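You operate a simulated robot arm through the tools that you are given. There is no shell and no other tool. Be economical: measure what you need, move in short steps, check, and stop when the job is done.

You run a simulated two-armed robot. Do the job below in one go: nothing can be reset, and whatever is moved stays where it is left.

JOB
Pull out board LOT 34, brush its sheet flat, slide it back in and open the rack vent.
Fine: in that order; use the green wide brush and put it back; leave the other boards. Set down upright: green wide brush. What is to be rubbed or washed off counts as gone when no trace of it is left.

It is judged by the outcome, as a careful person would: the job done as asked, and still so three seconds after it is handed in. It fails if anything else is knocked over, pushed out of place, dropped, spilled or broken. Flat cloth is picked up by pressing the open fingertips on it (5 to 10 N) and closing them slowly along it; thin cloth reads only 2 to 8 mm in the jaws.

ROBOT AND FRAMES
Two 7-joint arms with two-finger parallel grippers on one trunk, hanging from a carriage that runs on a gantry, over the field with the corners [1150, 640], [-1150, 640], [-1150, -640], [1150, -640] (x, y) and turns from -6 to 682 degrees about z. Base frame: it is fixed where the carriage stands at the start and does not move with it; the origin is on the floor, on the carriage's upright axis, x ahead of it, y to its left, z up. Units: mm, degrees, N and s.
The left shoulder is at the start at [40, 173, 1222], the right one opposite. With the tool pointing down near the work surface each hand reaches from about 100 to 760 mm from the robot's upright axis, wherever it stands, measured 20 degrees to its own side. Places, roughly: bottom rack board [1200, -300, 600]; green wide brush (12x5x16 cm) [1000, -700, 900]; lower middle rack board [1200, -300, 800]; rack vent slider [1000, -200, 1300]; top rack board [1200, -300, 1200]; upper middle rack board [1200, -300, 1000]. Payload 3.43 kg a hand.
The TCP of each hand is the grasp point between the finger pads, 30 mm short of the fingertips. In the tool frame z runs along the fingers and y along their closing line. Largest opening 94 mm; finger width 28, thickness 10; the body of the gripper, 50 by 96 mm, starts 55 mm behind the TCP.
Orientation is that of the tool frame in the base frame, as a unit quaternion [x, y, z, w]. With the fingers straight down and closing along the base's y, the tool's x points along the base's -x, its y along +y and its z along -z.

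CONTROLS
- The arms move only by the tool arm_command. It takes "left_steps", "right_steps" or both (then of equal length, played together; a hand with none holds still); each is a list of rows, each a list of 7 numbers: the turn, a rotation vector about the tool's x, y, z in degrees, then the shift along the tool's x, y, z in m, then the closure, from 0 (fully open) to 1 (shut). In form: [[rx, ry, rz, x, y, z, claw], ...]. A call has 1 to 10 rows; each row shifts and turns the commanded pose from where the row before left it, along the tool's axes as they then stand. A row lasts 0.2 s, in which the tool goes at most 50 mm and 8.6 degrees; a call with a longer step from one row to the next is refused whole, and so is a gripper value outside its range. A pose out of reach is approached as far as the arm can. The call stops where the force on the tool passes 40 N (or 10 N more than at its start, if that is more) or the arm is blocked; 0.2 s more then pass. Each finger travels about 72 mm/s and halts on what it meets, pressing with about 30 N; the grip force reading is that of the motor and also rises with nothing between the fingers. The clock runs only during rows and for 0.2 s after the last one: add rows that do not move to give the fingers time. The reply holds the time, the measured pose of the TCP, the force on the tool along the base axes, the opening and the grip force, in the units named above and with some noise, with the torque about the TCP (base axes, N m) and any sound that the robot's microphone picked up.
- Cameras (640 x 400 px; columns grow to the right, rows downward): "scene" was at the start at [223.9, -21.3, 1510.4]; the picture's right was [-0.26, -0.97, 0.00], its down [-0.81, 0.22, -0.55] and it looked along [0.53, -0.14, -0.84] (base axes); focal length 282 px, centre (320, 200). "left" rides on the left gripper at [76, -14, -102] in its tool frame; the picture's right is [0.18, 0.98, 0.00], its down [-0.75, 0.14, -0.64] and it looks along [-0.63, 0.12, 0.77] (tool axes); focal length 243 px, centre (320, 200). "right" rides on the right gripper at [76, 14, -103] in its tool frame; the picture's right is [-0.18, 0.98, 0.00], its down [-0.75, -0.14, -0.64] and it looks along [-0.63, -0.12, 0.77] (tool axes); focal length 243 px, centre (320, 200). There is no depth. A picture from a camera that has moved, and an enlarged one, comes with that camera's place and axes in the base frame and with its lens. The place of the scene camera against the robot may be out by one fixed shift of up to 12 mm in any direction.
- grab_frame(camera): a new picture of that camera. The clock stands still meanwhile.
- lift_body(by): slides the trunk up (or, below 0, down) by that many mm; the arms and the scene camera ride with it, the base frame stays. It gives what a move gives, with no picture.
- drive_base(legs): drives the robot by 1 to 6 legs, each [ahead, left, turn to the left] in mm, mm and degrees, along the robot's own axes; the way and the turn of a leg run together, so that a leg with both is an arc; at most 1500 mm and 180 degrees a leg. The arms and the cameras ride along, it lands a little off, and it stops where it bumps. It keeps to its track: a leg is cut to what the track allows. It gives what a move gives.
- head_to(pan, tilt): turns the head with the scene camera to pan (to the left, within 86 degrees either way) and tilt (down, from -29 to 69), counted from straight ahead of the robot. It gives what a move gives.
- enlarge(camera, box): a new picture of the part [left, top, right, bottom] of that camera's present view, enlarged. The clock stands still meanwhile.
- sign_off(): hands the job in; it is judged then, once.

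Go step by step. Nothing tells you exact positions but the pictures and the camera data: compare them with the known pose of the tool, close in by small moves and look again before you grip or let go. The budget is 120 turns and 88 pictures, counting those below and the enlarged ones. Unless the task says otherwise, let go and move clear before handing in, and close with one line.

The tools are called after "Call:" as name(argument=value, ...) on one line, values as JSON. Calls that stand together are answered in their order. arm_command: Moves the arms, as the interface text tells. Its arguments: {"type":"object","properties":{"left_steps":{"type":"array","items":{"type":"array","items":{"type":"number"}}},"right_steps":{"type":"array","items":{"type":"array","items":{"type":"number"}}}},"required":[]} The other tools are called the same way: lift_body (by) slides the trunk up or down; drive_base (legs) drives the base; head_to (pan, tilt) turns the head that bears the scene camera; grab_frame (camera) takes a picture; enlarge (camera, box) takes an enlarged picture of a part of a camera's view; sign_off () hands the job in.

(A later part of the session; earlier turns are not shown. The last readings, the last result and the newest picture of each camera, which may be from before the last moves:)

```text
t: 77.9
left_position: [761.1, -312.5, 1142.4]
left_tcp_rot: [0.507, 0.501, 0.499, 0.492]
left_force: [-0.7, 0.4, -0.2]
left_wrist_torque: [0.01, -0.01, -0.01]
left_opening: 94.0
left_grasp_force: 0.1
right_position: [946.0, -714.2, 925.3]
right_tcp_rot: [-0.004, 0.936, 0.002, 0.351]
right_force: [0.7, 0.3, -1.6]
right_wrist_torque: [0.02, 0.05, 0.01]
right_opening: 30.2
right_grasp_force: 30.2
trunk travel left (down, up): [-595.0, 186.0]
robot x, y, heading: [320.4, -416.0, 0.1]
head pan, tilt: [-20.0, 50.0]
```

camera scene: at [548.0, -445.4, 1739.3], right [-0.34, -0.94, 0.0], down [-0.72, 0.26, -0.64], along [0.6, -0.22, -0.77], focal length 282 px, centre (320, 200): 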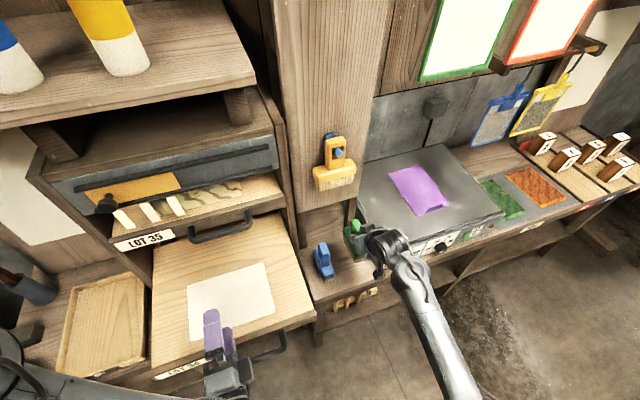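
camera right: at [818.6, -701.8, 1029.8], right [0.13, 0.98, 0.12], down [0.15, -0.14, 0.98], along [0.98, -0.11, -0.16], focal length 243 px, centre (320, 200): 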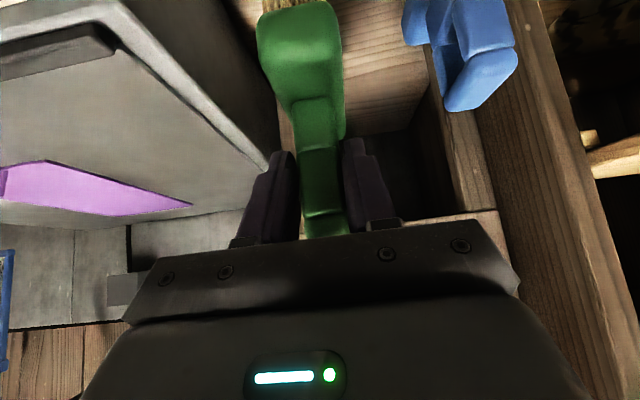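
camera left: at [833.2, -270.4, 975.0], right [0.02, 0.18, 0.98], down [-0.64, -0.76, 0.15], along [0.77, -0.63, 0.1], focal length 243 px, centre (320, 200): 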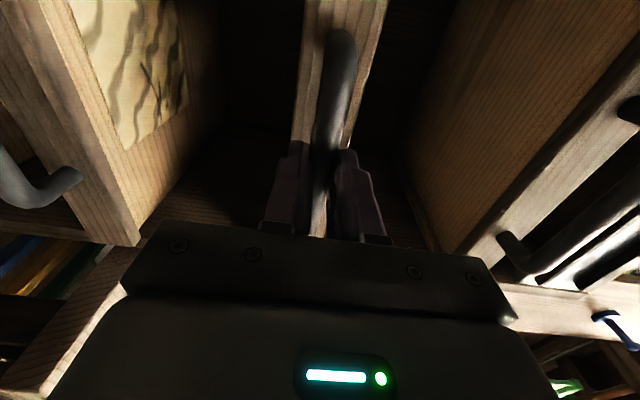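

Call:
arm_command(right_steps=[[0, 0, 0, 0.0014, 0, 0.0015, 0.9], [0, 0, 0, 0, 0, 0, 0.9]])

Call:
arm_command(right_steps=[[0, 0, 0, 0.0014, 0, 0.0015, 0.9], [0, 0, 0, 0, 0, 0, 0.9]])

Call:
enlarge(camera="scene", box=[330, 215, 394, 275])

```text
t: 78.5
left_position: [761.3, -312.8, 1142.2]
left_tcp_rot: [0.508, 0.502, 0.499, 0.492]
left_force: [-0.2, 0.1, 0.1]
left_wrist_torque: [-0.01, -0.03, 0.0]
left_opening: 94.2
left_grasp_force: 0.0
right_position: [946.4, -715.0, 924.4]
right_tcp_rot: [-0.003, 0.936, 0.002, 0.351]
right_force: [-0.1, 0.1, -1.1]
right_wrist_torque: [0.02, 0.06, -0.02]
right_opening: 30.1
right_grasp_force: 30.0
trunk travel left (down, up): [-595.0, 186.0]
robot x, y, heading: [320.7, -413.3, -0.4]
head pan, tilt: [-20.0, 50.0]
```

```text
t: 79.1
left_position: [761.5, -312.8, 1141.3]
left_tcp_rot: [0.508, 0.502, 0.498, 0.492]
left_force: [0.7, -0.9, -0.4]
left_wrist_torque: [-0.02, -0.01, 0.0]
left_opening: 94.4
left_grasp_force: 0.1
right_position: [946.3, -715.1, 921.6]
right_tcp_rot: [-0.003, 0.936, 0.0, 0.353]
right_force: [0.3, 0.4, 0.9]
right_wrist_torque: [0.04, 0.3, 0.01]
right_opening: 29.9
right_grasp_force: 30.2
trunk travel left (down, up): [-595.0, 186.0]
robot x, y, heading: [321.6, -413.5, 0.0]
head pan, tilt: [-20.0, 50.0]
```

```text
6.67 times, centred on (362, 245) of scene
camera zoom: at [548.0, -445.4, 1739.4], right [-0.34, -0.94, 0.0], down [-0.72, 0.26, -0.64], along [0.6, -0.22, -0.77], focal length 1884 px, centre (40, -100)
```

zoom: 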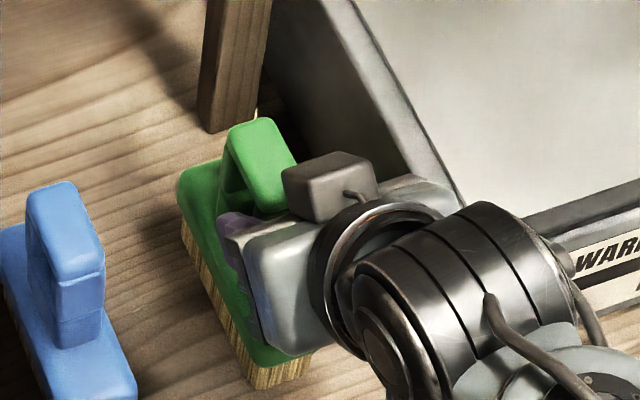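

Contact begins. I press another 2–3 mm so the brush seats flat, then release gently.

Call:
arm_command(right_steps=[[0, 0, 0, 0.0014, 0, 0.0015, 0.9], [0, 0, 0, 0, 0, 0, 0.9]])

Call:
arm_command(right_steps=[[0, 0, 0, 0.001, 0, 0.001, 0.9], [0, 0, 0, 0, 0, 0, 0.9]])

```text
t: 79.7
left_position: [761.0, -313.1, 1142.0]
left_tcp_rot: [0.508, 0.502, 0.498, 0.492]
left_force: [-0.7, -0.4, 0.1]
left_wrist_torque: [-0.05, -0.01, -0.01]
left_opening: 93.9
left_grasp_force: 0.0
right_position: [947.9, -715.4, 922.3]
right_tcp_rot: [-0.004, 0.935, 0.001, 0.354]
right_force: [-7.3, 2.3, 19.7]
right_wrist_torque: [0.01, 0.34, -0.02]
right_opening: 29.7
right_grasp_force: 29.8
trunk travel left (down, up): [-595.0, 186.0]
robot x, y, heading: [321.7, -414.0, 0.1]
head pan, tilt: [-20.0, 50.0]
```

```text
t: 80.3
left_position: [762.4, -313.2, 1142.2]
left_tcp_rot: [0.507, 0.502, 0.498, 0.492]
left_force: [0.4, -0.5, 0.3]
left_wrist_torque: [-0.03, 0.0, 0.02]
left_opening: 94.3
left_grasp_force: 0.1
right_position: [947.8, -715.7, 919.8]
right_tcp_rot: [-0.003, 0.935, 0.001, 0.354]
right_force: [-6.7, 3.0, 26.2]
right_wrist_torque: [-0.04, -0.33, 0.04]
right_opening: 30.1
right_grasp_force: 30.2
trunk travel left (down, up): [-595.0, 186.0]
robot x, y, heading: [319.4, -413.7, -0.2]
head pan, tilt: [-20.0, 50.0]
```

Seated. I ease the pressure and open slowly to 66 mm so as not to bump the neighbours, then back out along the tool axis.

Call:
arm_command(right_steps=[[0, 0, 0, -0.0022, 0, -0.0024, 0.9], [0, 0, 0, 0, 0, 0, 0.75], [0, 0, 0, 0, 0, 0, 0.6], [0, 0, 0, 0, 0, 0, 0.45], [0, 0, 0, 0, 0, 0, 0.3], [0, 0, 0, 0, 0, 0, 0.3]])

Call:
arm_command(right_steps=[[0, 0, 0, 0, 0, -0.01, 0.3], [0, 0, 0, 0, 0, -0.02, 0.3], [0, 0, 0, 0, 0, -0.03, 0.3], [0, 0, 0, 0, 0, -0.03, 0.3], [0, 0, 0, 0, 0, -0.03, 0.3]])

Call:
grab_frame(camera="right")

Call:
enlarge(camera="scene", box=[290, 200, 450, 300])

```text
t: 81.7
left_position: [761.5, -312.8, 1141.8]
left_tcp_rot: [0.507, 0.502, 0.498, 0.492]
left_force: [0.7, -0.6, -0.5]
left_wrist_torque: [-0.01, 0.01, 0.03]
left_opening: 93.8
left_grasp_force: 0.1
right_position: [944.9, -714.8, 921.4]
right_tcp_rot: [-0.003, 0.936, 0.001, 0.351]
right_force: [1.3, 0.3, -1.1]
right_wrist_torque: [0.0, 0.06, 0.02]
right_opening: 66.0
right_grasp_force: 0.1
trunk travel left (down, up): [-595.0, 186.0]
robot x, y, heading: [319.5, -416.2, -0.2]
head pan, tilt: [-20.0, 50.0]
```

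```text
t: 82.9
left_position: [759.6, -312.5, 1140.3]
left_tcp_rot: [0.508, 0.502, 0.498, 0.493]
left_force: [-0.1, 0.0, 0.0]
left_wrist_torque: [0.0, 0.03, 0.02]
left_opening: 94.0
left_grasp_force: 0.1
right_position: [867.0, -713.6, 1011.1]
right_tcp_rot: [-0.003, 0.936, 0.0, 0.351]
right_force: [0.7, 0.4, -0.6]
right_wrist_torque: [0.02, 0.01, 0.01]
right_opening: 65.7
right_grasp_force: 0.1
trunk travel left (down, up): [-595.0, 186.0]
robot x, y, heading: [320.8, -414.9, 0.3]
head pan, tilt: [-20.0, 50.0]
```

```text
39 pictures are left
camera right: at [743.2, -701.0, 1039.2], right [0.13, 0.98, 0.12], down [0.15, -0.14, 0.98], along [0.98, -0.11, -0.16], focal length 243 px, centre (320, 200)
```

right: 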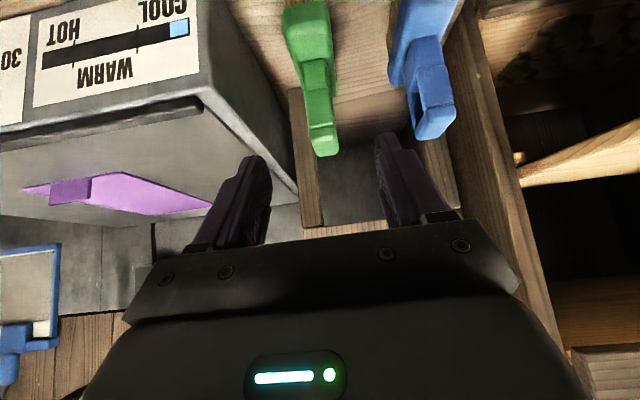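

```text
4.00 times, centred on (370, 250) of scene
camera zoom: at [547.9, -445.4, 1739.3], right [-0.34, -0.94, 0.0], down [-0.72, 0.26, -0.64], along [0.6, -0.22, -0.77], focal length 1130 px, centre (120, 0)
```

zoom: 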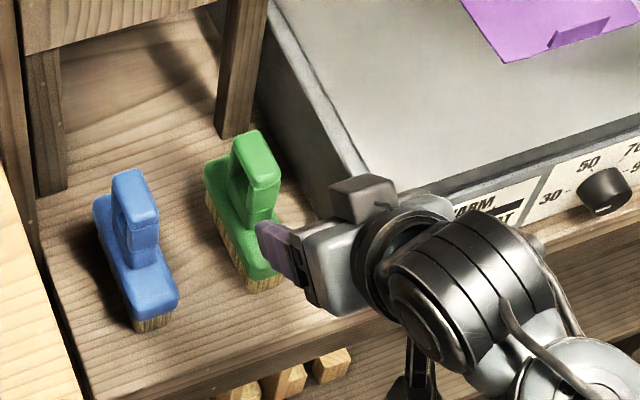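

The green brush stands upright beside the blue one again. I retract the right hand, back off and look at where the board's handle is now.

Call:
arm_command(right_steps=[[0, 0, 0, 0, 0, -0.03, 0.3], [0, 0, 0, 0, 0, -0.03, 0.3], [0, 0, 0, 0, -0.03, -0.03, 0.3]])

Call:
drive_base(legs=[[-190, 0, 0]])

Call:
lift_body(by=-20)

Call:
arm_command(left_steps=[[0, 0, 0, -0.005, -0.03, 0, 0], [0, 0, 0, -0.005, -0.03, 0, 0], [0, 0, 0, -0.005, -0.03, 0, 0], [0, 0, 0, -0.005, -0.03, 0, 0], [0, 0, 0, -0.003, -0.015, 0, 0]])

Call:
grab_frame(camera="left")

```text
t: 83.7
left_position: [762.0, -313.2, 1141.6]
left_tcp_rot: [0.508, 0.501, 0.498, 0.492]
left_force: [0.5, -0.2, -0.1]
left_wrist_torque: [-0.05, 0.04, -0.02]
left_opening: 93.9
left_grasp_force: 0.1
right_position: [809.1, -744.4, 1078.4]
right_tcp_rot: [-0.004, 0.936, 0.002, 0.351]
right_force: [0.6, 0.4, 0.0]
right_wrist_torque: [0.0, 0.01, 0.01]
right_opening: 65.7
right_grasp_force: 0.1
trunk travel left (down, up): [-595.0, 186.0]
robot x, y, heading: [317.0, -415.8, -0.0]
head pan, tilt: [-20.0, 50.0]
```

```text
t: 85.3
left_position: [570.2, -312.8, 1142.1]
left_tcp_rot: [0.507, 0.502, 0.498, 0.492]
left_force: [0.2, 0.3, -0.7]
left_wrist_torque: [0.0, -0.02, 0.0]
left_opening: 93.9
left_grasp_force: 0.0
right_position: [618.5, -744.1, 1079.2]
right_tcp_rot: [-0.005, 0.936, 0.001, 0.351]
right_force: [-0.5, 0.1, -0.4]
right_wrist_torque: [0.0, -0.02, 0.0]
right_opening: 66.0
right_grasp_force: 0.1
trunk travel left (down, up): [-595.0, 186.0]
robot x, y, heading: [131.4, -414.3, -0.1]
head pan, tilt: [-20.0, 50.0]
```

```text
t: 86.0
left_position: [570.9, -312.0, 1121.7]
left_tcp_rot: [0.507, 0.503, 0.498, 0.492]
left_force: [0.6, 0.2, -0.2]
left_wrist_torque: [0.01, -0.01, 0.0]
left_opening: 94.0
left_grasp_force: 0.1
right_position: [620.5, -743.4, 1059.0]
right_tcp_rot: [-0.004, 0.936, 0.002, 0.351]
right_force: [0.1, 0.3, 0.3]
right_wrist_torque: [-0.01, 0.0, 0.02]
right_opening: 65.6
right_grasp_force: 0.0
trunk travel left (down, up): [-575.0, 206.0]
robot x, y, heading: [126.5, -415.7, 0.0]
head pan, tilt: [-20.0, 50.0]
```

```text
t: 87.2
left_position: [569.5, -333.6, 985.8]
left_tcp_rot: [0.507, 0.502, 0.499, 0.492]
left_force: [-0.4, -0.3, -0.8]
left_wrist_torque: [0.01, -0.01, 0.0]
left_opening: 93.9
left_grasp_force: 0.1
right_position: [619.5, -743.7, 1059.8]
right_tcp_rot: [-0.004, 0.936, 0.002, 0.352]
right_force: [-0.2, -0.2, 0.5]
right_wrist_torque: [-0.01, 0.01, 0.0]
right_opening: 65.9
right_grasp_force: 0.0
trunk travel left (down, up): [-575.0, 206.0]
robot x, y, heading: [127.1, -415.5, -0.0]
head pan, tilt: [-20.0, 50.0]
```

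```text
37 pictures are left
camera left: at [463.4, -256.6, 974.3], right [0.02, 0.17, 0.98], down [-0.64, -0.76, 0.14], along [0.77, -0.63, 0.1], focal length 243 px, centre (320, 200)
```

left: 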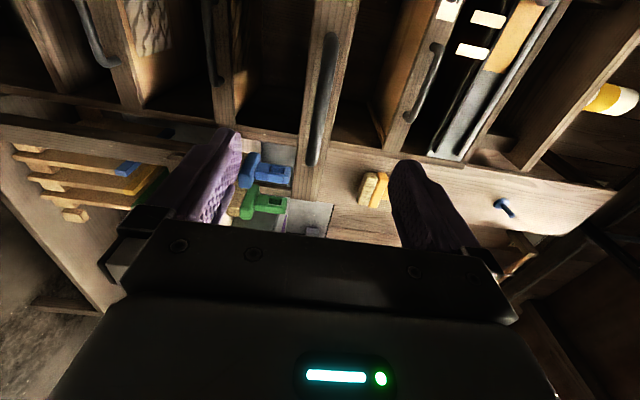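

The handle bar is now near x = 715, still at z about 987. I drive ahead so the open fingers straddle it again.

Call:
drive_base(legs=[[138, -10, 0]])

Call:
grab_frame(camera="left")

```text
t: 88.5
left_position: [704.7, -343.9, 985.7]
left_tcp_rot: [0.508, 0.501, 0.499, 0.492]
left_force: [0.4, 0.2, 0.0]
left_wrist_torque: [0.04, 0.06, 0.05]
left_opening: 94.2
left_grasp_force: 0.1
right_position: [755.3, -755.0, 1059.8]
right_tcp_rot: [-0.004, 0.936, 0.002, 0.352]
right_force: [0.0, -0.4, 0.2]
right_wrist_torque: [-0.02, 0.01, 0.02]
right_opening: 65.8
right_grasp_force: 0.1
trunk travel left (down, up): [-575.0, 206.0]
robot x, y, heading: [267.7, -420.7, -0.0]
head pan, tilt: [-20.0, 50.0]
```

```text
36 pictures are left
camera left: at [600.8, -267.3, 974.8], right [0.02, 0.17, 0.98], down [-0.64, -0.76, 0.14], along [0.77, -0.63, 0.1], focal length 243 px, centre (320, 200)
```

left: 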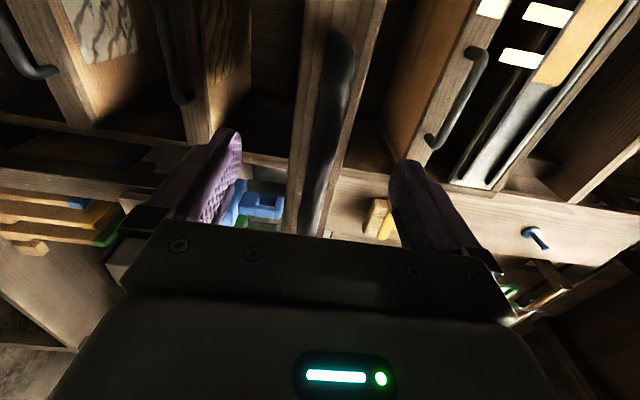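

The bar is centred between the pads. I close on it.

Call:
arm_command(left_steps=[[0, 0, 0, 0, 0, 0, 0.3], [0, 0, 0, 0, 0, 0, 0.6], [0, 0, 0, 0, 0, 0, 0.8], [0, 0, 0, 0, 0, 0, 0.9], [0, 0, 0, 0, 0, 0, 0.9]])

Call:
drive_base(legs=[[30, 0, 0]])

Call:
head_to(pan=0, tilt=50)

Call:
grab_frame(camera="scene")

```text
t: 89.7
left_position: [705.2, -343.9, 986.7]
left_tcp_rot: [0.507, 0.502, 0.498, 0.493]
left_force: [-2.1, 1.8, 7.4]
left_wrist_torque: [-1.11, -0.21, -0.05]
left_opening: 15.8
left_grasp_force: 44.9
right_position: [754.7, -754.1, 1059.3]
right_tcp_rot: [-0.003, 0.936, 0.001, 0.352]
right_force: [-0.3, 0.6, -0.3]
right_wrist_torque: [-0.01, -0.05, -0.01]
right_opening: 65.7
right_grasp_force: 0.0
trunk travel left (down, up): [-575.0, 206.0]
robot x, y, heading: [268.9, -424.7, -0.1]
head pan, tilt: [-20.0, 50.0]
```

```text
t: 90.5
left_position: [735.2, -344.6, 986.8]
left_tcp_rot: [0.507, 0.501, 0.499, 0.493]
left_force: [-0.4, 0.6, 10.1]
left_wrist_torque: [-1.14, -0.26, 0.32]
left_opening: 15.7
left_grasp_force: 45.0
right_position: [785.2, -753.9, 1059.8]
right_tcp_rot: [-0.003, 0.936, 0.001, 0.352]
right_force: [-0.1, -0.4, 0.1]
right_wrist_torque: [-0.03, 0.03, 0.04]
right_opening: 65.8
right_grasp_force: 0.1
trunk travel left (down, up): [-575.0, 206.0]
robot x, y, heading: [292.8, -426.1, -0.0]
head pan, tilt: [-20.0, 50.0]
```

```text
t: 91.3
left_position: [735.4, -343.9, 985.9]
left_tcp_rot: [0.506, 0.503, 0.499, 0.492]
left_force: [1.6, 0.9, 3.5]
left_wrist_torque: [-1.15, -0.08, 0.18]
left_opening: 15.6
left_grasp_force: 45.0
right_position: [784.9, -754.3, 1058.3]
right_tcp_rot: [-0.003, 0.936, 0.001, 0.351]
right_force: [0.2, -0.5, -0.5]
right_wrist_torque: [0.0, -0.02, 0.04]
right_opening: 65.5
right_grasp_force: 0.0
trunk travel left (down, up): [-575.0, 206.0]
robot x, y, heading: [296.8, -426.4, -0.1]
head pan, tilt: [0.0, 50.0]
```

```text
35 pictures are left
camera scene: at [528.8, -429.0, 1719.5], right [0.0, -1.0, 0.0], down [-0.77, 0.0, -0.64], along [0.64, 0.0, -0.77], focal length 282 px, centre (320, 200)
```

scene: 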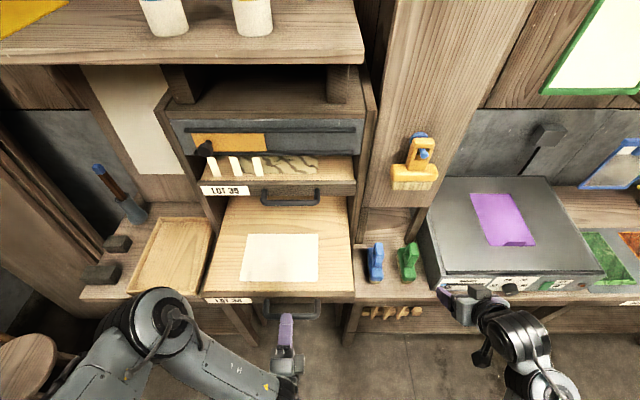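

Sliding goes smoothly. I push the board in, partly with the arm and partly with the base.

Call:
arm_command(left_steps=[[0, 0, 0, 0, 0, 0.015, 0.9], [0, 0, 0, 0, 0, 0.02, 0.9], [0, 0, 0, 0, 0, 0.02, 0.9], [0, 0, 0, 0, 0, 0.02, 0.9], [0, 0, 0, 0, 0, 0.015, 0.9]])

Call:
drive_base(legs=[[80, 0, 0]])

Call:
grab_frame(camera="scene")

```text
t: 92.5
left_position: [825.7, -344.3, 985.7]
left_tcp_rot: [0.506, 0.501, 0.499, 0.494]
left_force: [0.0, -2.8, 22.6]
left_wrist_torque: [-1.05, -0.63, -0.05]
left_opening: 15.6
left_grasp_force: 45.0
right_position: [785.3, -754.7, 1059.7]
right_tcp_rot: [-0.003, 0.936, 0.002, 0.351]
right_force: [-0.7, 0.7, -0.2]
right_wrist_torque: [0.02, -0.03, 0.0]
right_opening: 65.8
right_grasp_force: 0.0
trunk travel left (down, up): [-575.0, 206.0]
robot x, y, heading: [294.3, -424.2, 0.1]
head pan, tilt: [0.0, 50.0]
```

```text
t: 93.6
left_position: [906.0, -344.0, 986.4]
left_tcp_rot: [0.505, 0.501, 0.5, 0.493]
left_force: [-0.1, -4.8, 31.0]
left_wrist_torque: [-0.95, -0.79, -0.04]
left_opening: 15.6
left_grasp_force: 45.1
right_position: [865.8, -754.2, 1061.3]
right_tcp_rot: [-0.004, 0.936, 0.002, 0.351]
right_force: [0.6, 0.7, -0.1]
right_wrist_torque: [0.01, -0.03, 0.0]
right_opening: 65.8
right_grasp_force: 0.1
trunk travel left (down, up): [-575.0, 206.0]
robot x, y, heading: [375.5, -426.5, -0.3]
head pan, tilt: [0.0, 50.0]
```

```text
34 pictures are left
camera scene: at [608.6, -429.0, 1720.0], right [0.0, -1.0, 0.0], down [-0.76, 0.0, -0.64], along [0.64, 0.0, -0.76], focal length 282 px, centre (320, 200)
```

scene: 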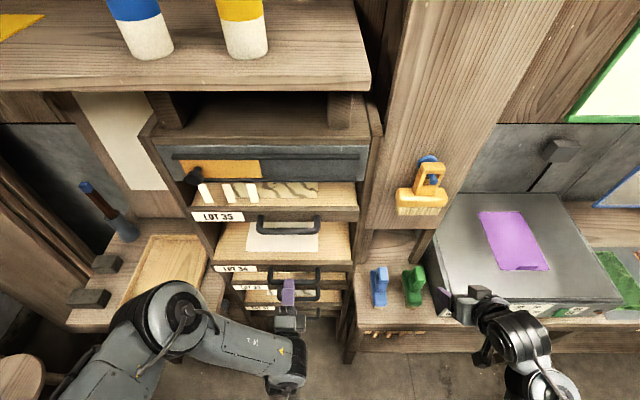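

About 35 mm remain. I relieve the vertical load by raising 4 mm and then push to the stop in small steps.

Call:
arm_command(left_steps=[[0, 0, 0, 0, 0.004, 0, 0.9], [0, 0, 0, 0, 0, 0, 0.9]])

Call:
drive_base(legs=[[25, 0, 0]])

Call:
drive_base(legs=[[12, 0, 0]])

Call:
enlarge(camera="scene", box=[140, 140, 380, 290])

```text
t: 94.2
left_position: [902.4, -344.0, 987.0]
left_tcp_rot: [0.506, 0.504, 0.497, 0.493]
left_force: [1.8, -0.6, -16.3]
left_wrist_torque: [-1.12, 0.38, -0.2]
left_opening: 15.7
left_grasp_force: 45.1
right_position: [864.5, -754.8, 1057.1]
right_tcp_rot: [-0.004, 0.937, 0.001, 0.351]
right_force: [-0.1, -0.3, 0.2]
right_wrist_torque: [-0.02, 0.04, 0.01]
right_opening: 65.7
right_grasp_force: 0.0
trunk travel left (down, up): [-575.0, 206.0]
robot x, y, heading: [376.4, -425.2, 0.1]
head pan, tilt: [0.0, 50.0]
```

```text
t: 95.0
left_position: [925.3, -344.4, 987.0]
left_tcp_rot: [0.507, 0.503, 0.498, 0.492]
left_force: [-0.3, -1.2, -25.9]
left_wrist_torque: [-1.02, 0.67, -0.28]
left_opening: 15.6
left_grasp_force: 44.7
right_position: [886.3, -754.7, 1057.4]
right_tcp_rot: [-0.005, 0.937, 0.002, 0.351]
right_force: [0.3, -0.5, -1.3]
right_wrist_torque: [-0.02, 0.02, 0.02]
right_opening: 65.8
right_grasp_force: 0.1
trunk travel left (down, up): [-575.0, 206.0]
robot x, y, heading: [395.7, -426.6, -0.1]
head pan, tilt: [0.0, 50.0]
```

```text
t: 95.8
left_position: [935.7, -344.7, 986.3]
left_tcp_rot: [0.507, 0.503, 0.498, 0.493]
left_force: [-11.0, -0.1, -1.2]
left_wrist_torque: [-1.01, -0.02, -0.69]
left_opening: 15.6
left_grasp_force: 45.0
right_position: [898.0, -754.8, 1058.2]
right_tcp_rot: [-0.004, 0.937, 0.001, 0.35]
right_force: [0.5, 1.0, -0.6]
right_wrist_torque: [0.01, 0.03, 0.03]
right_opening: 65.7
right_grasp_force: 0.1
trunk travel left (down, up): [-575.0, 206.0]
robot x, y, heading: [408.0, -425.8, 0.1]
head pan, tilt: [0.0, 50.0]
```

```text
2.67 times, centred on (260, 215) of scene
camera zoom: at [642.8, -428.8, 1719.1], right [0.0, -1.0, 0.0], down [-0.77, 0.0, -0.64], along [0.64, 0.0, -0.77], focal length 753 px, centre (480, 160)
```

zoom: 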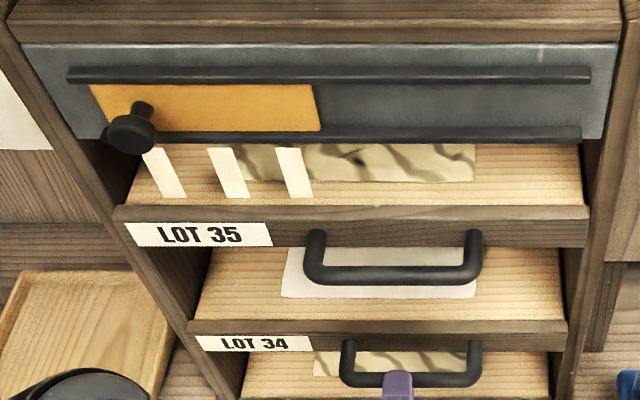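

A pushing force of 11 N appears, so the board has reached its stop. I press a few millimetres more to be sure it is seated.

Call:
arm_command(left_steps=[[0, 0, 0, 0, 0, 0.004, 0.9], [0, 0, 0, 0, 0, 0.003, 0.9], [0, 0, 0, 0, 0, 0, 0.9]])

```text
t: 96.3
left_position: [935.2, -343.9, 986.8]
left_tcp_rot: [0.507, 0.502, 0.495, 0.496]
left_force: [-21.4, 6.5, 12.2]
left_wrist_torque: [-0.7, -0.21, -0.52]
left_opening: 15.7
left_grasp_force: 44.8
right_position: [897.0, -750.5, 1057.4]
right_tcp_rot: [-0.005, 0.937, 0.003, 0.35]
right_force: [0.5, 0.1, 0.0]
right_wrist_torque: [-0.02, 0.02, -0.01]
right_opening: 65.7
right_grasp_force: 0.0
trunk travel left (down, up): [-575.0, 206.0]
robot x, y, heading: [409.9, -424.7, 0.2]
head pan, tilt: [0.0, 50.0]
stopped in row 2 (left hand): the force on the tool passed its limit at 45 N (the readings are from after the stop); the commanded pose is now the measured one
```

The board is fully home (45 N at the stop). I release the handle, back off, and raise the trunk for the vent.

Call:
arm_command(left_steps=[[0, 0, 0, 0, 0, 0, 0.7], [0, 0, 0, 0, 0, 0, 0.4], [0, 0, 0, 0, 0, 0, 0.1], [0, 0, 0, 0, 0, 0, 0], [0, 0, 0, 0, 0, 0, 0]])

Call:
drive_base(legs=[[-150, 0, 0]])

Call:
lift_body(by=200)

Call:
drive_base(legs=[[0, 165, 0]])

Call:
head_to(pan=0, tilt=42)

Call:
arm_command(left_steps=[[0, 0, 0, 0, 0.03, 0, 0], [0, 0, 0, 0, 0.03, 0, 0], [0, 0, 0, 0, 0.03, 0, 0], [0, 0, 0, 0, 0.03, 0, 0], [0, 0, 0, 0, 0.02, 0, 0]])

Call:
grab_frame(camera="scene")

Call:
grab_frame(camera="left")

```text
t: 97.5
left_position: [941.0, -346.3, 987.9]
left_tcp_rot: [0.506, 0.501, 0.497, 0.495]
left_force: [0.4, 0.6, -0.5]
left_wrist_torque: [0.0, -0.01, -0.01]
left_opening: 94.3
left_grasp_force: 0.0
right_position: [901.1, -753.1, 1058.7]
right_tcp_rot: [-0.005, 0.937, 0.002, 0.35]
right_force: [-0.2, 0.9, 0.0]
right_wrist_torque: [0.03, 0.02, 0.03]
right_opening: 65.6
right_grasp_force: 0.0
trunk travel left (down, up): [-575.0, 206.0]
robot x, y, heading: [410.0, -424.8, -0.0]
head pan, tilt: [0.0, 50.0]
```

```text
t: 98.8
left_position: [791.3, -344.6, 987.4]
left_tcp_rot: [0.505, 0.502, 0.498, 0.494]
left_force: [-0.2, 0.0, 0.3]
left_wrist_torque: [0.01, -0.01, -0.02]
left_opening: 94.2
left_grasp_force: 0.0
right_position: [750.5, -752.2, 1058.1]
right_tcp_rot: [-0.005, 0.937, 0.002, 0.35]
right_force: [-1.0, 0.4, 0.4]
right_wrist_torque: [0.01, -0.01, -0.02]
right_opening: 66.0
right_grasp_force: 0.1
trunk travel left (down, up): [-575.0, 206.0]
robot x, y, heading: [263.3, -425.9, 0.2]
head pan, tilt: [0.0, 50.0]
```

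```text
t: 101.0
left_position: [791.5, -345.0, 1187.0]
left_tcp_rot: [0.505, 0.502, 0.498, 0.494]
left_force: [0.6, 0.0, 0.6]
left_wrist_torque: [-0.01, 0.03, -0.03]
left_opening: 93.9
left_grasp_force: 0.1
right_position: [750.6, -752.6, 1259.0]
right_tcp_rot: [-0.005, 0.937, 0.001, 0.35]
right_force: [0.1, -0.6, 0.1]
right_wrist_torque: [0.01, -0.01, 0.0]
right_opening: 65.9
right_grasp_force: 0.1
trunk travel left (down, up): [-775.0, 6.0]
robot x, y, heading: [263.5, -426.5, 0.4]
head pan, tilt: [0.0, 50.0]
```

```text
t: 102.5
left_position: [791.3, -179.7, 1187.1]
left_tcp_rot: [0.507, 0.501, 0.497, 0.494]
left_force: [-0.3, -0.9, -0.8]
left_wrist_torque: [0.01, 0.02, -0.01]
left_opening: 93.9
left_grasp_force: 0.0
right_position: [751.1, -585.9, 1258.0]
right_tcp_rot: [-0.005, 0.936, 0.001, 0.351]
right_force: [0.1, -0.3, 0.2]
right_wrist_torque: [-0.02, 0.01, -0.02]
right_opening: 65.9
right_grasp_force: 0.1
trunk travel left (down, up): [-775.0, 6.0]
robot x, y, heading: [258.4, -256.6, 0.1]
head pan, tilt: [0.0, 50.0]
```

```text
t: 103.2
left_position: [791.5, -179.9, 1188.0]
left_tcp_rot: [0.506, 0.502, 0.497, 0.495]
left_force: [-0.2, 0.3, -0.6]
left_wrist_torque: [0.0, -0.03, 0.01]
left_opening: 94.1
left_grasp_force: 0.0
right_position: [751.2, -586.8, 1259.3]
right_tcp_rot: [-0.005, 0.937, 0.001, 0.35]
right_force: [-0.1, -0.1, 0.0]
right_wrist_torque: [-0.01, 0.01, 0.0]
right_opening: 65.8
right_grasp_force: 0.0
trunk travel left (down, up): [-775.0, 6.0]
robot x, y, heading: [258.6, -260.5, -0.2]
head pan, tilt: [0.0, 42.0]
```

```text
t: 104.3
left_position: [792.2, -179.7, 1328.6]
left_tcp_rot: [0.506, 0.502, 0.497, 0.495]
left_force: [-0.3, 0.4, 0.5]
left_wrist_torque: [0.03, -0.01, 0.02]
left_opening: 94.1
left_grasp_force: 0.0
right_position: [750.8, -586.3, 1258.3]
right_tcp_rot: [-0.005, 0.936, 0.002, 0.351]
right_force: [0.3, -1.0, 0.3]
right_wrist_torque: [0.04, -0.02, 0.03]
right_opening: 65.6
right_grasp_force: 0.1
trunk travel left (down, up): [-775.0, 6.0]
robot x, y, heading: [258.1, -261.0, -0.1]
head pan, tilt: [0.0, 42.0]
```

```text
32 pictures are left
camera scene: at [500.5, -262.0, 1930.6], right [0.0, -1.0, 0.0], down [-0.67, 0.0, -0.74], along [0.74, 0.0, -0.67], focal length 282 px, centre (320, 200)
```

scene: 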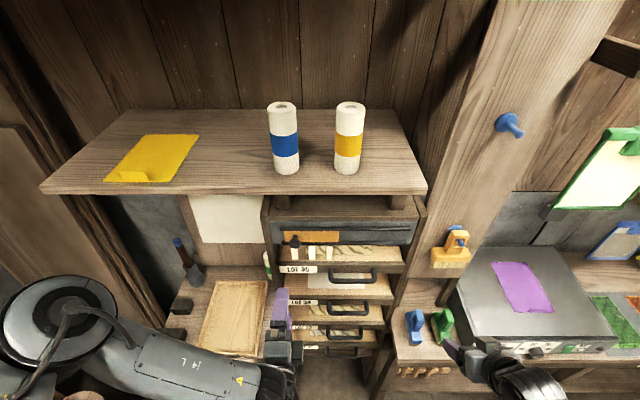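

```text
31 pictures are left
camera left: at [688.2, -102.0, 1315.4], right [0.02, 0.18, 0.98], down [-0.64, -0.75, 0.15], along [0.77, -0.63, 0.1], focal length 243 px, centre (320, 200)
```

left: 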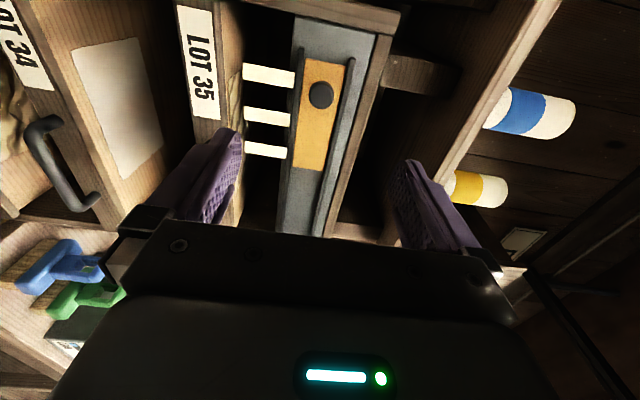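

The knob lies on the left tool's axis, near x 955–975, y -184, z 1326. I close the jaws partly and approach.

Call:
drive_base(legs=[[70, 0, 0]])

Call:
arm_command(left_steps=[[0, 0, 0, -0.004, -0.002, 0.02, 0.2], [0, 0, 0, 0, 0, 0.02, 0.4], [0, 0, 0, 0, 0, 0, 0.45]])

Call:
grab_frame(camera="left")

Call:
enlarge(camera="scene", box=[230, 190, 470, 340])

```text
t: 105.4
left_position: [862.9, -178.2, 1327.2]
left_tcp_rot: [0.506, 0.503, 0.497, 0.494]
left_force: [0.1, -0.5, 0.3]
left_wrist_torque: [-0.05, 0.02, -0.01]
left_opening: 94.1
left_grasp_force: 0.1
right_position: [820.8, -586.4, 1259.7]
right_tcp_rot: [-0.006, 0.937, 0.002, 0.35]
right_force: [0.6, 0.2, -0.2]
right_wrist_torque: [-0.02, 0.01, -0.01]
right_opening: 65.6
right_grasp_force: 0.0
trunk travel left (down, up): [-775.0, 6.0]
robot x, y, heading: [327.5, -259.2, 0.1]
head pan, tilt: [0.0, 42.0]
```

```text
t: 106.2
left_position: [902.2, -184.7, 1325.0]
left_tcp_rot: [0.506, 0.501, 0.497, 0.495]
left_force: [-0.4, 0.2, -0.2]
left_wrist_torque: [-0.04, 0.04, 0.03]
left_opening: 52.0
left_grasp_force: 0.0
right_position: [822.7, -586.0, 1258.9]
right_tcp_rot: [-0.006, 0.936, 0.002, 0.351]
right_force: [0.0, -0.2, -0.7]
right_wrist_torque: [0.01, -0.02, -0.01]
right_opening: 65.9
right_grasp_force: 0.1
trunk travel left (down, up): [-775.0, 6.0]
robot x, y, heading: [331.3, -259.4, -0.1]
head pan, tilt: [0.0, 42.0]
```

```text
30 pictures are left
camera left: at [797.8, -107.3, 1312.7], right [0.02, 0.18, 0.98], down [-0.64, -0.75, 0.15], along [0.77, -0.63, 0.1], focal length 243 px, centre (320, 200)
```

left: 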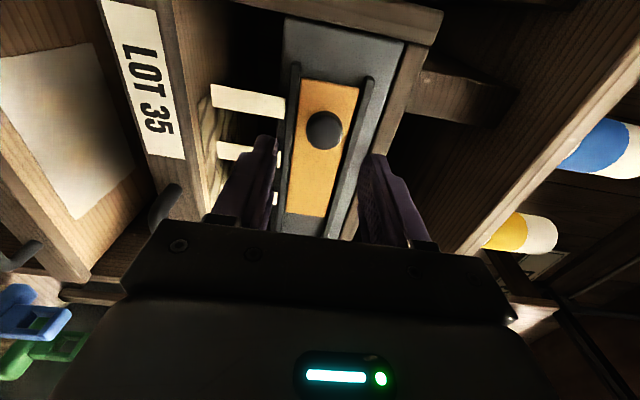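

```text
2.67 times, centred on (350, 265) of scene
camera zoom: at [570.5, -261.8, 1930.6], right [0.0, -1.0, 0.0], down [-0.67, 0.0, -0.74], along [0.74, 0.0, -0.67], focal length 753 px, centre (240, 27)
```

zoom: 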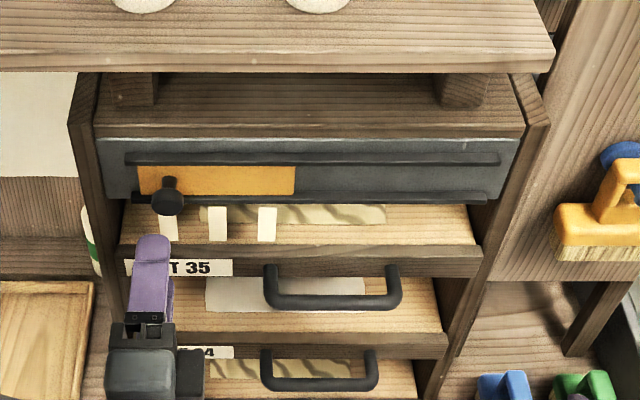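

The knob head is near x = 975–985, with y and z well aligned. I drive 50 mm closer and look again.

Call:
drive_base(legs=[[50, 0, 0]])

Call:
grab_frame(camera="left")

```text
t: 107.1
left_position: [951.6, -184.2, 1324.1]
left_tcp_rot: [0.506, 0.501, 0.497, 0.495]
left_force: [0.4, 0.2, -0.2]
left_wrist_torque: [0.0, 0.0, 0.01]
left_opening: 51.6
left_grasp_force: 0.0
right_position: [871.3, -587.4, 1258.1]
right_tcp_rot: [-0.006, 0.937, 0.003, 0.35]
right_force: [0.2, 0.8, -0.2]
right_wrist_torque: [0.02, -0.01, -0.03]
right_opening: 65.7
right_grasp_force: 0.1
trunk travel left (down, up): [-775.0, 6.0]
robot x, y, heading: [380.1, -258.6, 0.2]
head pan, tilt: [0.0, 42.0]
```

```text
28 pictures are left
camera left: at [847.3, -107.2, 1312.6], right [0.02, 0.18, 0.98], down [-0.64, -0.75, 0.15], along [0.77, -0.63, 0.1], focal length 243 px, centre (320, 200)
```

left: 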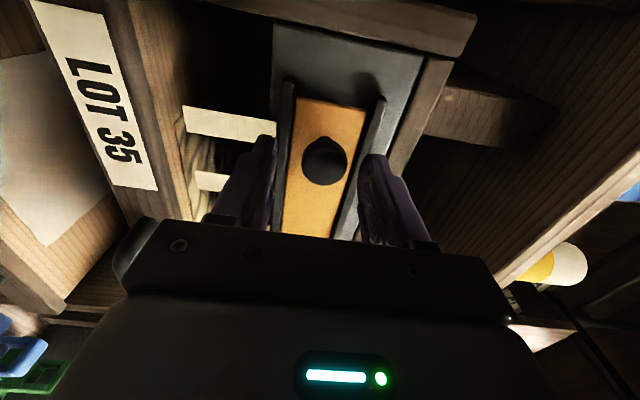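

The knob head is centred right at fingertip depth. I advance 14 mm and close on it.

Call:
drive_base(legs=[[15, 0, 0]])

Call:
arm_command(left_steps=[[0, 0, 0, 0, 0.001, 0, 0.55], [0, 0, 0, 0, 0, 0, 0.65], [0, 0, 0, 0, 0, 0, 0.75], [0, 0, 0, 0, 0, 0, 0.85], [0, 0, 0, 0, 0, 0, 0.9]])

Call:
grab_frame(camera="left")

```text
t: 107.9
left_position: [968.3, -185.2, 1324.9]
left_tcp_rot: [0.505, 0.502, 0.497, 0.495]
left_force: [0.2, -0.1, -0.3]
left_wrist_torque: [0.01, -0.05, 0.0]
left_opening: 51.7
left_grasp_force: 0.1
right_position: [885.4, -586.3, 1258.8]
right_tcp_rot: [-0.006, 0.937, 0.002, 0.35]
right_force: [0.0, 0.1, 0.4]
right_wrist_torque: [-0.01, -0.02, -0.03]
right_opening: 65.7
right_grasp_force: 0.0
trunk travel left (down, up): [-775.0, 6.0]
robot x, y, heading: [392.8, -262.0, 0.2]
head pan, tilt: [0.0, 42.0]
```

```text
t: 109.1
left_position: [967.7, -185.2, 1328.4]
left_tcp_rot: [0.503, 0.501, 0.498, 0.497]
left_force: [-10.0, 0.7, 26.6]
left_wrist_torque: [-0.13, -0.59, 0.31]
left_opening: 28.9
left_grasp_force: 45.0
right_position: [885.5, -585.8, 1259.2]
right_tcp_rot: [-0.005, 0.936, 0.002, 0.351]
right_force: [-0.3, 0.2, 0.2]
right_wrist_torque: [0.03, -0.01, 0.0]
right_opening: 65.5
right_grasp_force: 0.0
trunk travel left (down, up): [-775.0, 6.0]
robot x, y, heading: [396.9, -257.8, 0.0]
head pan, tilt: [0.0, 42.0]
```

```text
27 pictures are left
camera left: at [863.2, -107.8, 1315.5], right [0.01, 0.18, 0.98], down [-0.64, -0.75, 0.14], along [0.77, -0.63, 0.11], focal length 243 px, centre (320, 200)
```

left: 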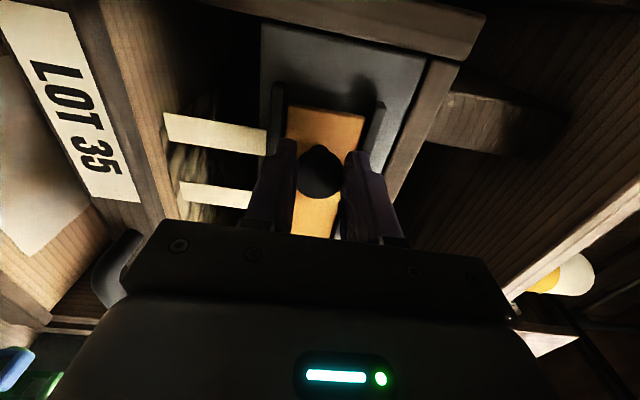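

The knob is gripped at 29 mm. I relieve the vertical load and start sliding it to the right (-y).

Call:
arm_command(left_steps=[[0, 0, 0, 0, 0.005, 0, 0.9], [0, 0, 0, -0.01, 0, 0, 0.9], [0, 0, 0, -0.015, 0, 0, 0.9], [0, 0, 0, -0.015, 0, 0, 0.9], [0, 0, 0, -0.015, 0, 0, 0.9], [0, 0, 0, -0.015, 0, 0, 0.9]])

Call:
enlarge(camera="scene", box=[200, 190, 440, 340])

```text
t: 110.5
left_position: [967.6, -254.7, 1328.1]
left_tcp_rot: [0.507, 0.502, 0.497, 0.493]
left_force: [14.9, -0.2, -18.9]
left_wrist_torque: [0.18, 0.39, 0.51]
left_opening: 29.2
left_grasp_force: 45.2
right_position: [885.2, -585.9, 1258.2]
right_tcp_rot: [-0.007, 0.937, 0.002, 0.35]
right_force: [0.3, 1.0, 0.3]
right_wrist_torque: [0.0, 0.0, -0.01]
right_opening: 65.9
right_grasp_force: 0.0
trunk travel left (down, up): [-775.0, 6.0]
robot x, y, heading: [392.7, -262.0, 0.1]
head pan, tilt: [0.0, 42.0]
```

```text
2.67 times, centred on (320, 265) of scene
camera zoom: at [635.6, -261.9, 1930.5], right [0.0, -1.0, 0.0], down [-0.67, 0.0, -0.74], along [0.74, 0.0, -0.67], focal length 753 px, centre (320, 27)
```

zoom: 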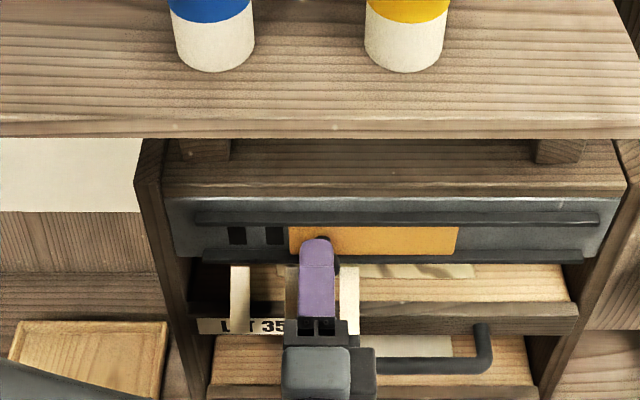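

Vent slots are appearing behind the slider. I keep sliding to the right until it stops.

Call:
arm_command(left_steps=[[0, 0, 0, -0.01, -0.002, 0, 0.9], [0, 0, 0, -0.015, 0, 0, 0.9], [0, 0, 0, -0.015, 0, 0, 0.9], [0, 0, 0, -0.015, 0, 0, 0.9], [0, 0, 0, -0.015, 0, 0, 0.9]])

Call:
arm_command(left_steps=[[0, 0, 0, -0.01, 0, 0, 0.9], [0, 0, 0, -0.01, 0, 0, 0.9], [0, 0, 0, -0.01, 0, 0, 0.9], [0, 0, 0, -0.01, 0, 0, 0.9]])

Call:
enlarge(camera="scene", box=[200, 190, 440, 340])

```text
t: 111.7
left_position: [968.2, -324.5, 1329.3]
left_tcp_rot: [0.505, 0.502, 0.498, 0.495]
left_force: [10.9, -0.3, -9.5]
left_wrist_torque: [0.12, 0.11, 1.28]
left_opening: 29.1
left_grasp_force: 44.9
right_position: [886.1, -584.8, 1259.0]
right_tcp_rot: [-0.006, 0.937, 0.002, 0.35]
right_force: [-0.5, 0.8, 0.3]
right_wrist_torque: [-0.02, 0.0, 0.01]
right_opening: 65.7
right_grasp_force: 0.0
trunk travel left (down, up): [-775.0, 6.0]
robot x, y, heading: [394.3, -259.1, -0.1]
head pan, tilt: [0.0, 42.0]
```

```text
t: 112.7
left_position: [963.5, -375.0, 1326.4]
left_tcp_rot: [0.509, 0.503, 0.49, 0.498]
left_force: [0.1, -0.5, -0.5]
left_wrist_torque: [0.03, 0.02, 0.09]
left_opening: 9.5
left_grasp_force: 0.1
right_position: [885.2, -590.4, 1259.3]
right_tcp_rot: [-0.004, 0.937, -0.001, 0.35]
right_force: [-1.2, -1.9, -0.2]
right_wrist_torque: [0.05, -0.03, 0.09]
right_opening: 65.9
right_grasp_force: 0.1
trunk travel left (down, up): [-775.0, 6.0]
robot x, y, heading: [395.9, -258.1, 0.1]
head pan, tilt: [0.0, 42.0]
```

```text
2.67 times, centred on (320, 265) of scene
camera zoom: at [635.4, -263.7, 1930.4], right [0.0, -1.0, 0.0], down [-0.67, 0.0, -0.74], along [0.74, 0.0, -0.67], focal length 753 px, centre (320, 27)
```

zoom: 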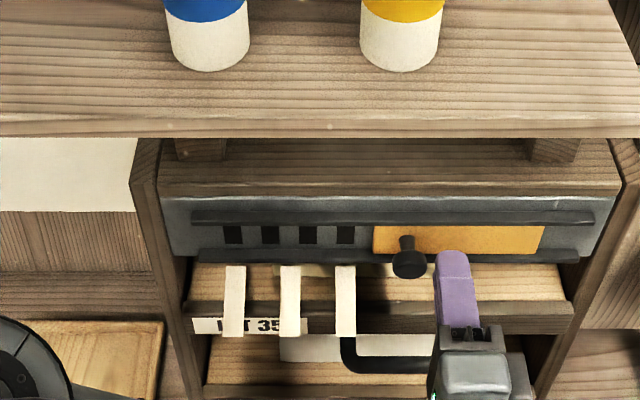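

All four slots are clear, but the fingers slipped off the knob and the slider may not be at its stop. I back off, come round to the left side of the knob with the fingers closed and push.

Call:
drive_base(legs=[[-60, 0, 0]])

Call:
arm_command(left_steps=[[0, 0, 0, 0.02, 0, 0, 1], [0, 0, 0, 0.03, 0, 0, 1], [0, 0, 0, 0.03, 0, 0, 1], [0, 0, 0, 0.02, 0, 0, 1]])

Call:
grab_frame(camera="left")

```text
t: 113.6
left_position: [906.3, -366.0, 1327.6]
left_tcp_rot: [0.506, 0.502, 0.497, 0.495]
left_force: [0.5, -0.3, -0.1]
left_wrist_torque: [0.03, -0.02, -0.04]
left_opening: 9.4
left_grasp_force: 0.0
right_position: [825.4, -586.7, 1259.6]
right_tcp_rot: [-0.006, 0.937, 0.002, 0.35]
right_force: [-1.0, 0.3, -0.4]
right_wrist_torque: [-0.02, 0.04, 0.02]
right_opening: 65.9
right_grasp_force: 0.1
trunk travel left (down, up): [-775.0, 6.0]
robot x, y, heading: [337.4, -260.3, 0.2]
head pan, tilt: [0.0, 42.0]
```

```text
t: 114.6
left_position: [906.5, -265.0, 1327.5]
left_tcp_rot: [0.506, 0.502, 0.497, 0.495]
left_force: [0.3, 0.0, -1.1]
left_wrist_torque: [-0.01, -0.02, -0.01]
left_opening: 0.1
left_grasp_force: 29.8
right_position: [825.0, -586.2, 1259.5]
right_tcp_rot: [-0.006, 0.937, 0.002, 0.35]
right_force: [0.0, -0.2, -0.2]
right_wrist_torque: [0.03, -0.01, -0.03]
right_opening: 65.8
right_grasp_force: 0.1
trunk travel left (down, up): [-775.0, 6.0]
robot x, y, heading: [331.9, -257.2, -0.0]
head pan, tilt: [0.0, 42.0]
```

```text
24 pictures are left
camera left: at [801.9, -187.9, 1315.8], right [0.02, 0.18, 0.98], down [-0.64, -0.75, 0.15], along [0.77, -0.63, 0.1], focal length 243 px, centre (320, 200)
```

left: 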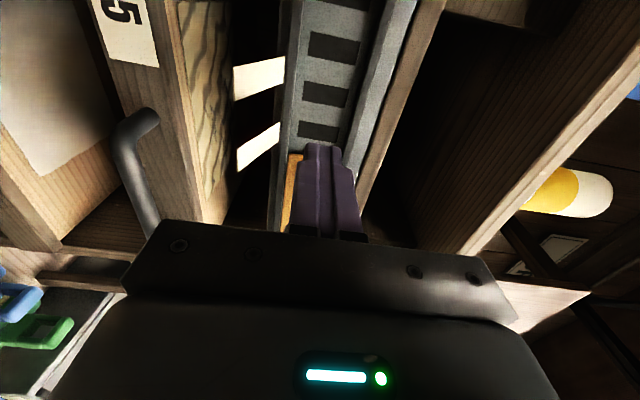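

The closed fingers are to the left of the knob. I move forward to the former depth, then push right.

Call:
drive_base(legs=[[63, 0, 0]])

Call:
arm_command(left_steps=[[0, 0, 0, -0.015, 0, 0, 1], [0, 0, 0, -0.015, 0, 0, 1], [0, 0, 0, -0.012, 0, 0, 1], [0, 0, 0, -0.01, 0, 0, 1], [0, 0, 0, -0.01, 0, 0, 1], [0, 0, 0, -0.01, 0, 0, 1], [0, 0, 0, -0.01, 0, 0, 1], [0, 0, 0, -0.01, 0, 0, 1]])

Call:
enlarge(camera="scene", box=[200, 190, 440, 340])

```text
t: 115.6
left_position: [970.4, -265.9, 1327.8]
left_tcp_rot: [0.507, 0.501, 0.497, 0.495]
left_force: [-0.2, -1.2, -0.2]
left_wrist_torque: [0.01, 0.03, -0.01]
left_opening: 0.0
left_grasp_force: 29.7
right_position: [889.2, -586.5, 1258.6]
right_tcp_rot: [-0.004, 0.937, 0.001, 0.35]
right_force: [-0.4, 0.0, -0.2]
right_wrist_torque: [0.01, -0.01, -0.01]
right_opening: 66.0
right_grasp_force: 0.0
trunk travel left (down, up): [-775.0, 6.0]
robot x, y, heading: [397.8, -258.8, 0.3]
head pan, tilt: [0.0, 42.0]
```

```text
t: 116.8
left_position: [972.5, -312.4, 1326.3]
left_tcp_rot: [0.502, 0.503, 0.505, 0.49]
left_force: [-3.6, 12.3, -2.2]
left_wrist_torque: [-0.03, -0.08, 0.16]
left_opening: 0.1
left_grasp_force: 30.2
right_position: [888.6, -583.0, 1258.3]
right_tcp_rot: [-0.006, 0.937, 0.003, 0.35]
right_force: [-0.3, 0.1, -0.1]
right_wrist_torque: [0.01, 0.0, -0.01]
right_opening: 65.9
right_grasp_force: 0.0
trunk travel left (down, up): [-775.0, 6.0]
robot x, y, heading: [399.1, -259.9, 0.4]
head pan, tilt: [0.0, 42.0]
stopped in row 5 (left hand): the force on the tool passed its limit at 44 N (the readings are from after the stop); the commanded pose is now the measured one
```

```text
2.67 times, centred on (320, 265) of scene
camera zoom: at [638.2, -259.9, 1930.5], right [0.0, -1.0, 0.0], down [-0.67, 0.0, -0.74], along [0.74, 0.0, -0.67], focal length 753 px, centre (320, 27)
```

zoom: 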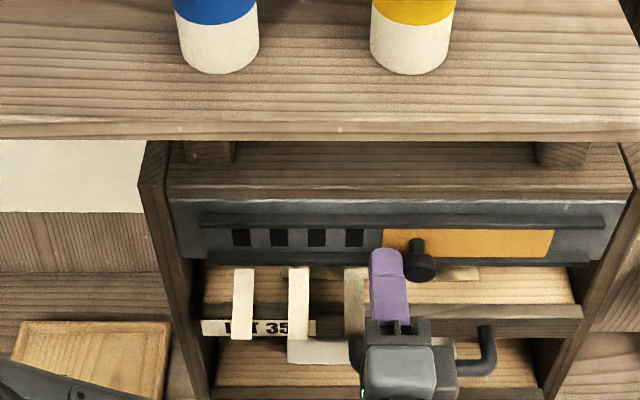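

The slider is at its hard stop (44 N on the knob), so the vent is fully open. I move off the knob, back away and check the whole scene.

Call:
arm_command(left_steps=[[0, 0, 0, 0.015, 0, 0, 1], [0, 0, 0, 0.01, 0, 0, 1]])

Call:
drive_base(legs=[[-250, 0, 0]])

Call:
head_to(pan=-10, tilt=45)

Call:
grab_frame(camera="scene")

Call:
enlarge(camera="scene", box=[230, 150, 470, 300])

```text
t: 117.4
left_position: [972.2, -291.4, 1327.9]
left_tcp_rot: [0.503, 0.503, 0.503, 0.491]
left_force: [-0.3, -0.3, 0.1]
left_wrist_torque: [-0.01, 0.04, 0.0]
left_opening: 0.0
left_grasp_force: 29.9
right_position: [889.9, -583.8, 1259.1]
right_tcp_rot: [-0.006, 0.937, 0.002, 0.35]
right_force: [0.6, -0.2, 0.4]
right_wrist_torque: [0.0, -0.02, 0.01]
right_opening: 65.5
right_grasp_force: 0.1
trunk travel left (down, up): [-775.0, 6.0]
robot x, y, heading: [399.1, -259.6, 0.4]
head pan, tilt: [0.0, 42.0]
```

```text
t: 119.2
left_position: [723.4, -291.9, 1327.8]
left_tcp_rot: [0.503, 0.501, 0.503, 0.492]
left_force: [0.1, -0.3, -0.6]
left_wrist_torque: [0.01, -0.03, 0.0]
left_opening: 0.1
left_grasp_force: 30.1
right_position: [639.8, -585.1, 1257.1]
right_tcp_rot: [-0.006, 0.937, 0.002, 0.35]
right_force: [0.7, 0.3, -0.5]
right_wrist_torque: [-0.02, -0.01, 0.0]
right_opening: 65.5
right_grasp_force: 0.1
trunk travel left (down, up): [-775.0, 6.0]
robot x, y, heading: [145.3, -259.7, 0.2]
head pan, tilt: [0.0, 42.0]
```

```text
t: 119.9
left_position: [721.9, -291.8, 1328.1]
left_tcp_rot: [0.502, 0.502, 0.503, 0.492]
left_force: [-0.2, -0.6, 0.1]
left_wrist_torque: [0.01, 0.01, 0.03]
left_opening: 0.0
left_grasp_force: 29.6
right_position: [639.4, -585.7, 1259.3]
right_tcp_rot: [-0.006, 0.937, 0.002, 0.35]
right_force: [1.3, -0.2, -0.6]
right_wrist_torque: [-0.01, 0.0, 0.03]
right_opening: 65.8
right_grasp_force: 0.1
trunk travel left (down, up): [-775.0, 6.0]
robot x, y, heading: [153.3, -256.4, 0.2]
head pan, tilt: [-10.0, 45.0]
```

```text
22 pictures are left
camera scene: at [385.8, -276.0, 1926.3], right [-0.17, -0.99, 0.0], down [-0.7, 0.12, -0.71], along [0.7, -0.12, -0.71], focal length 282 px, centre (320, 200)
```

scene: 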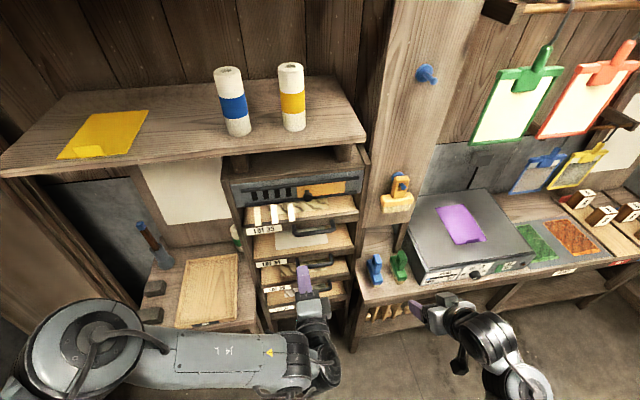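

```text
2.67 times, centred on (350, 225) of scene
camera zoom: at [385.8, -276.0, 1926.3], right [-0.17, -0.99, 0.0], down [-0.7, 0.12, -0.71], along [0.7, -0.12, -0.71], focal length 753 px, centre (240, 133)
```

zoom: 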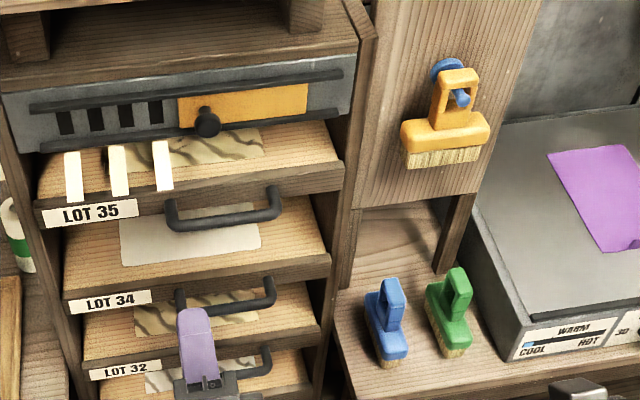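

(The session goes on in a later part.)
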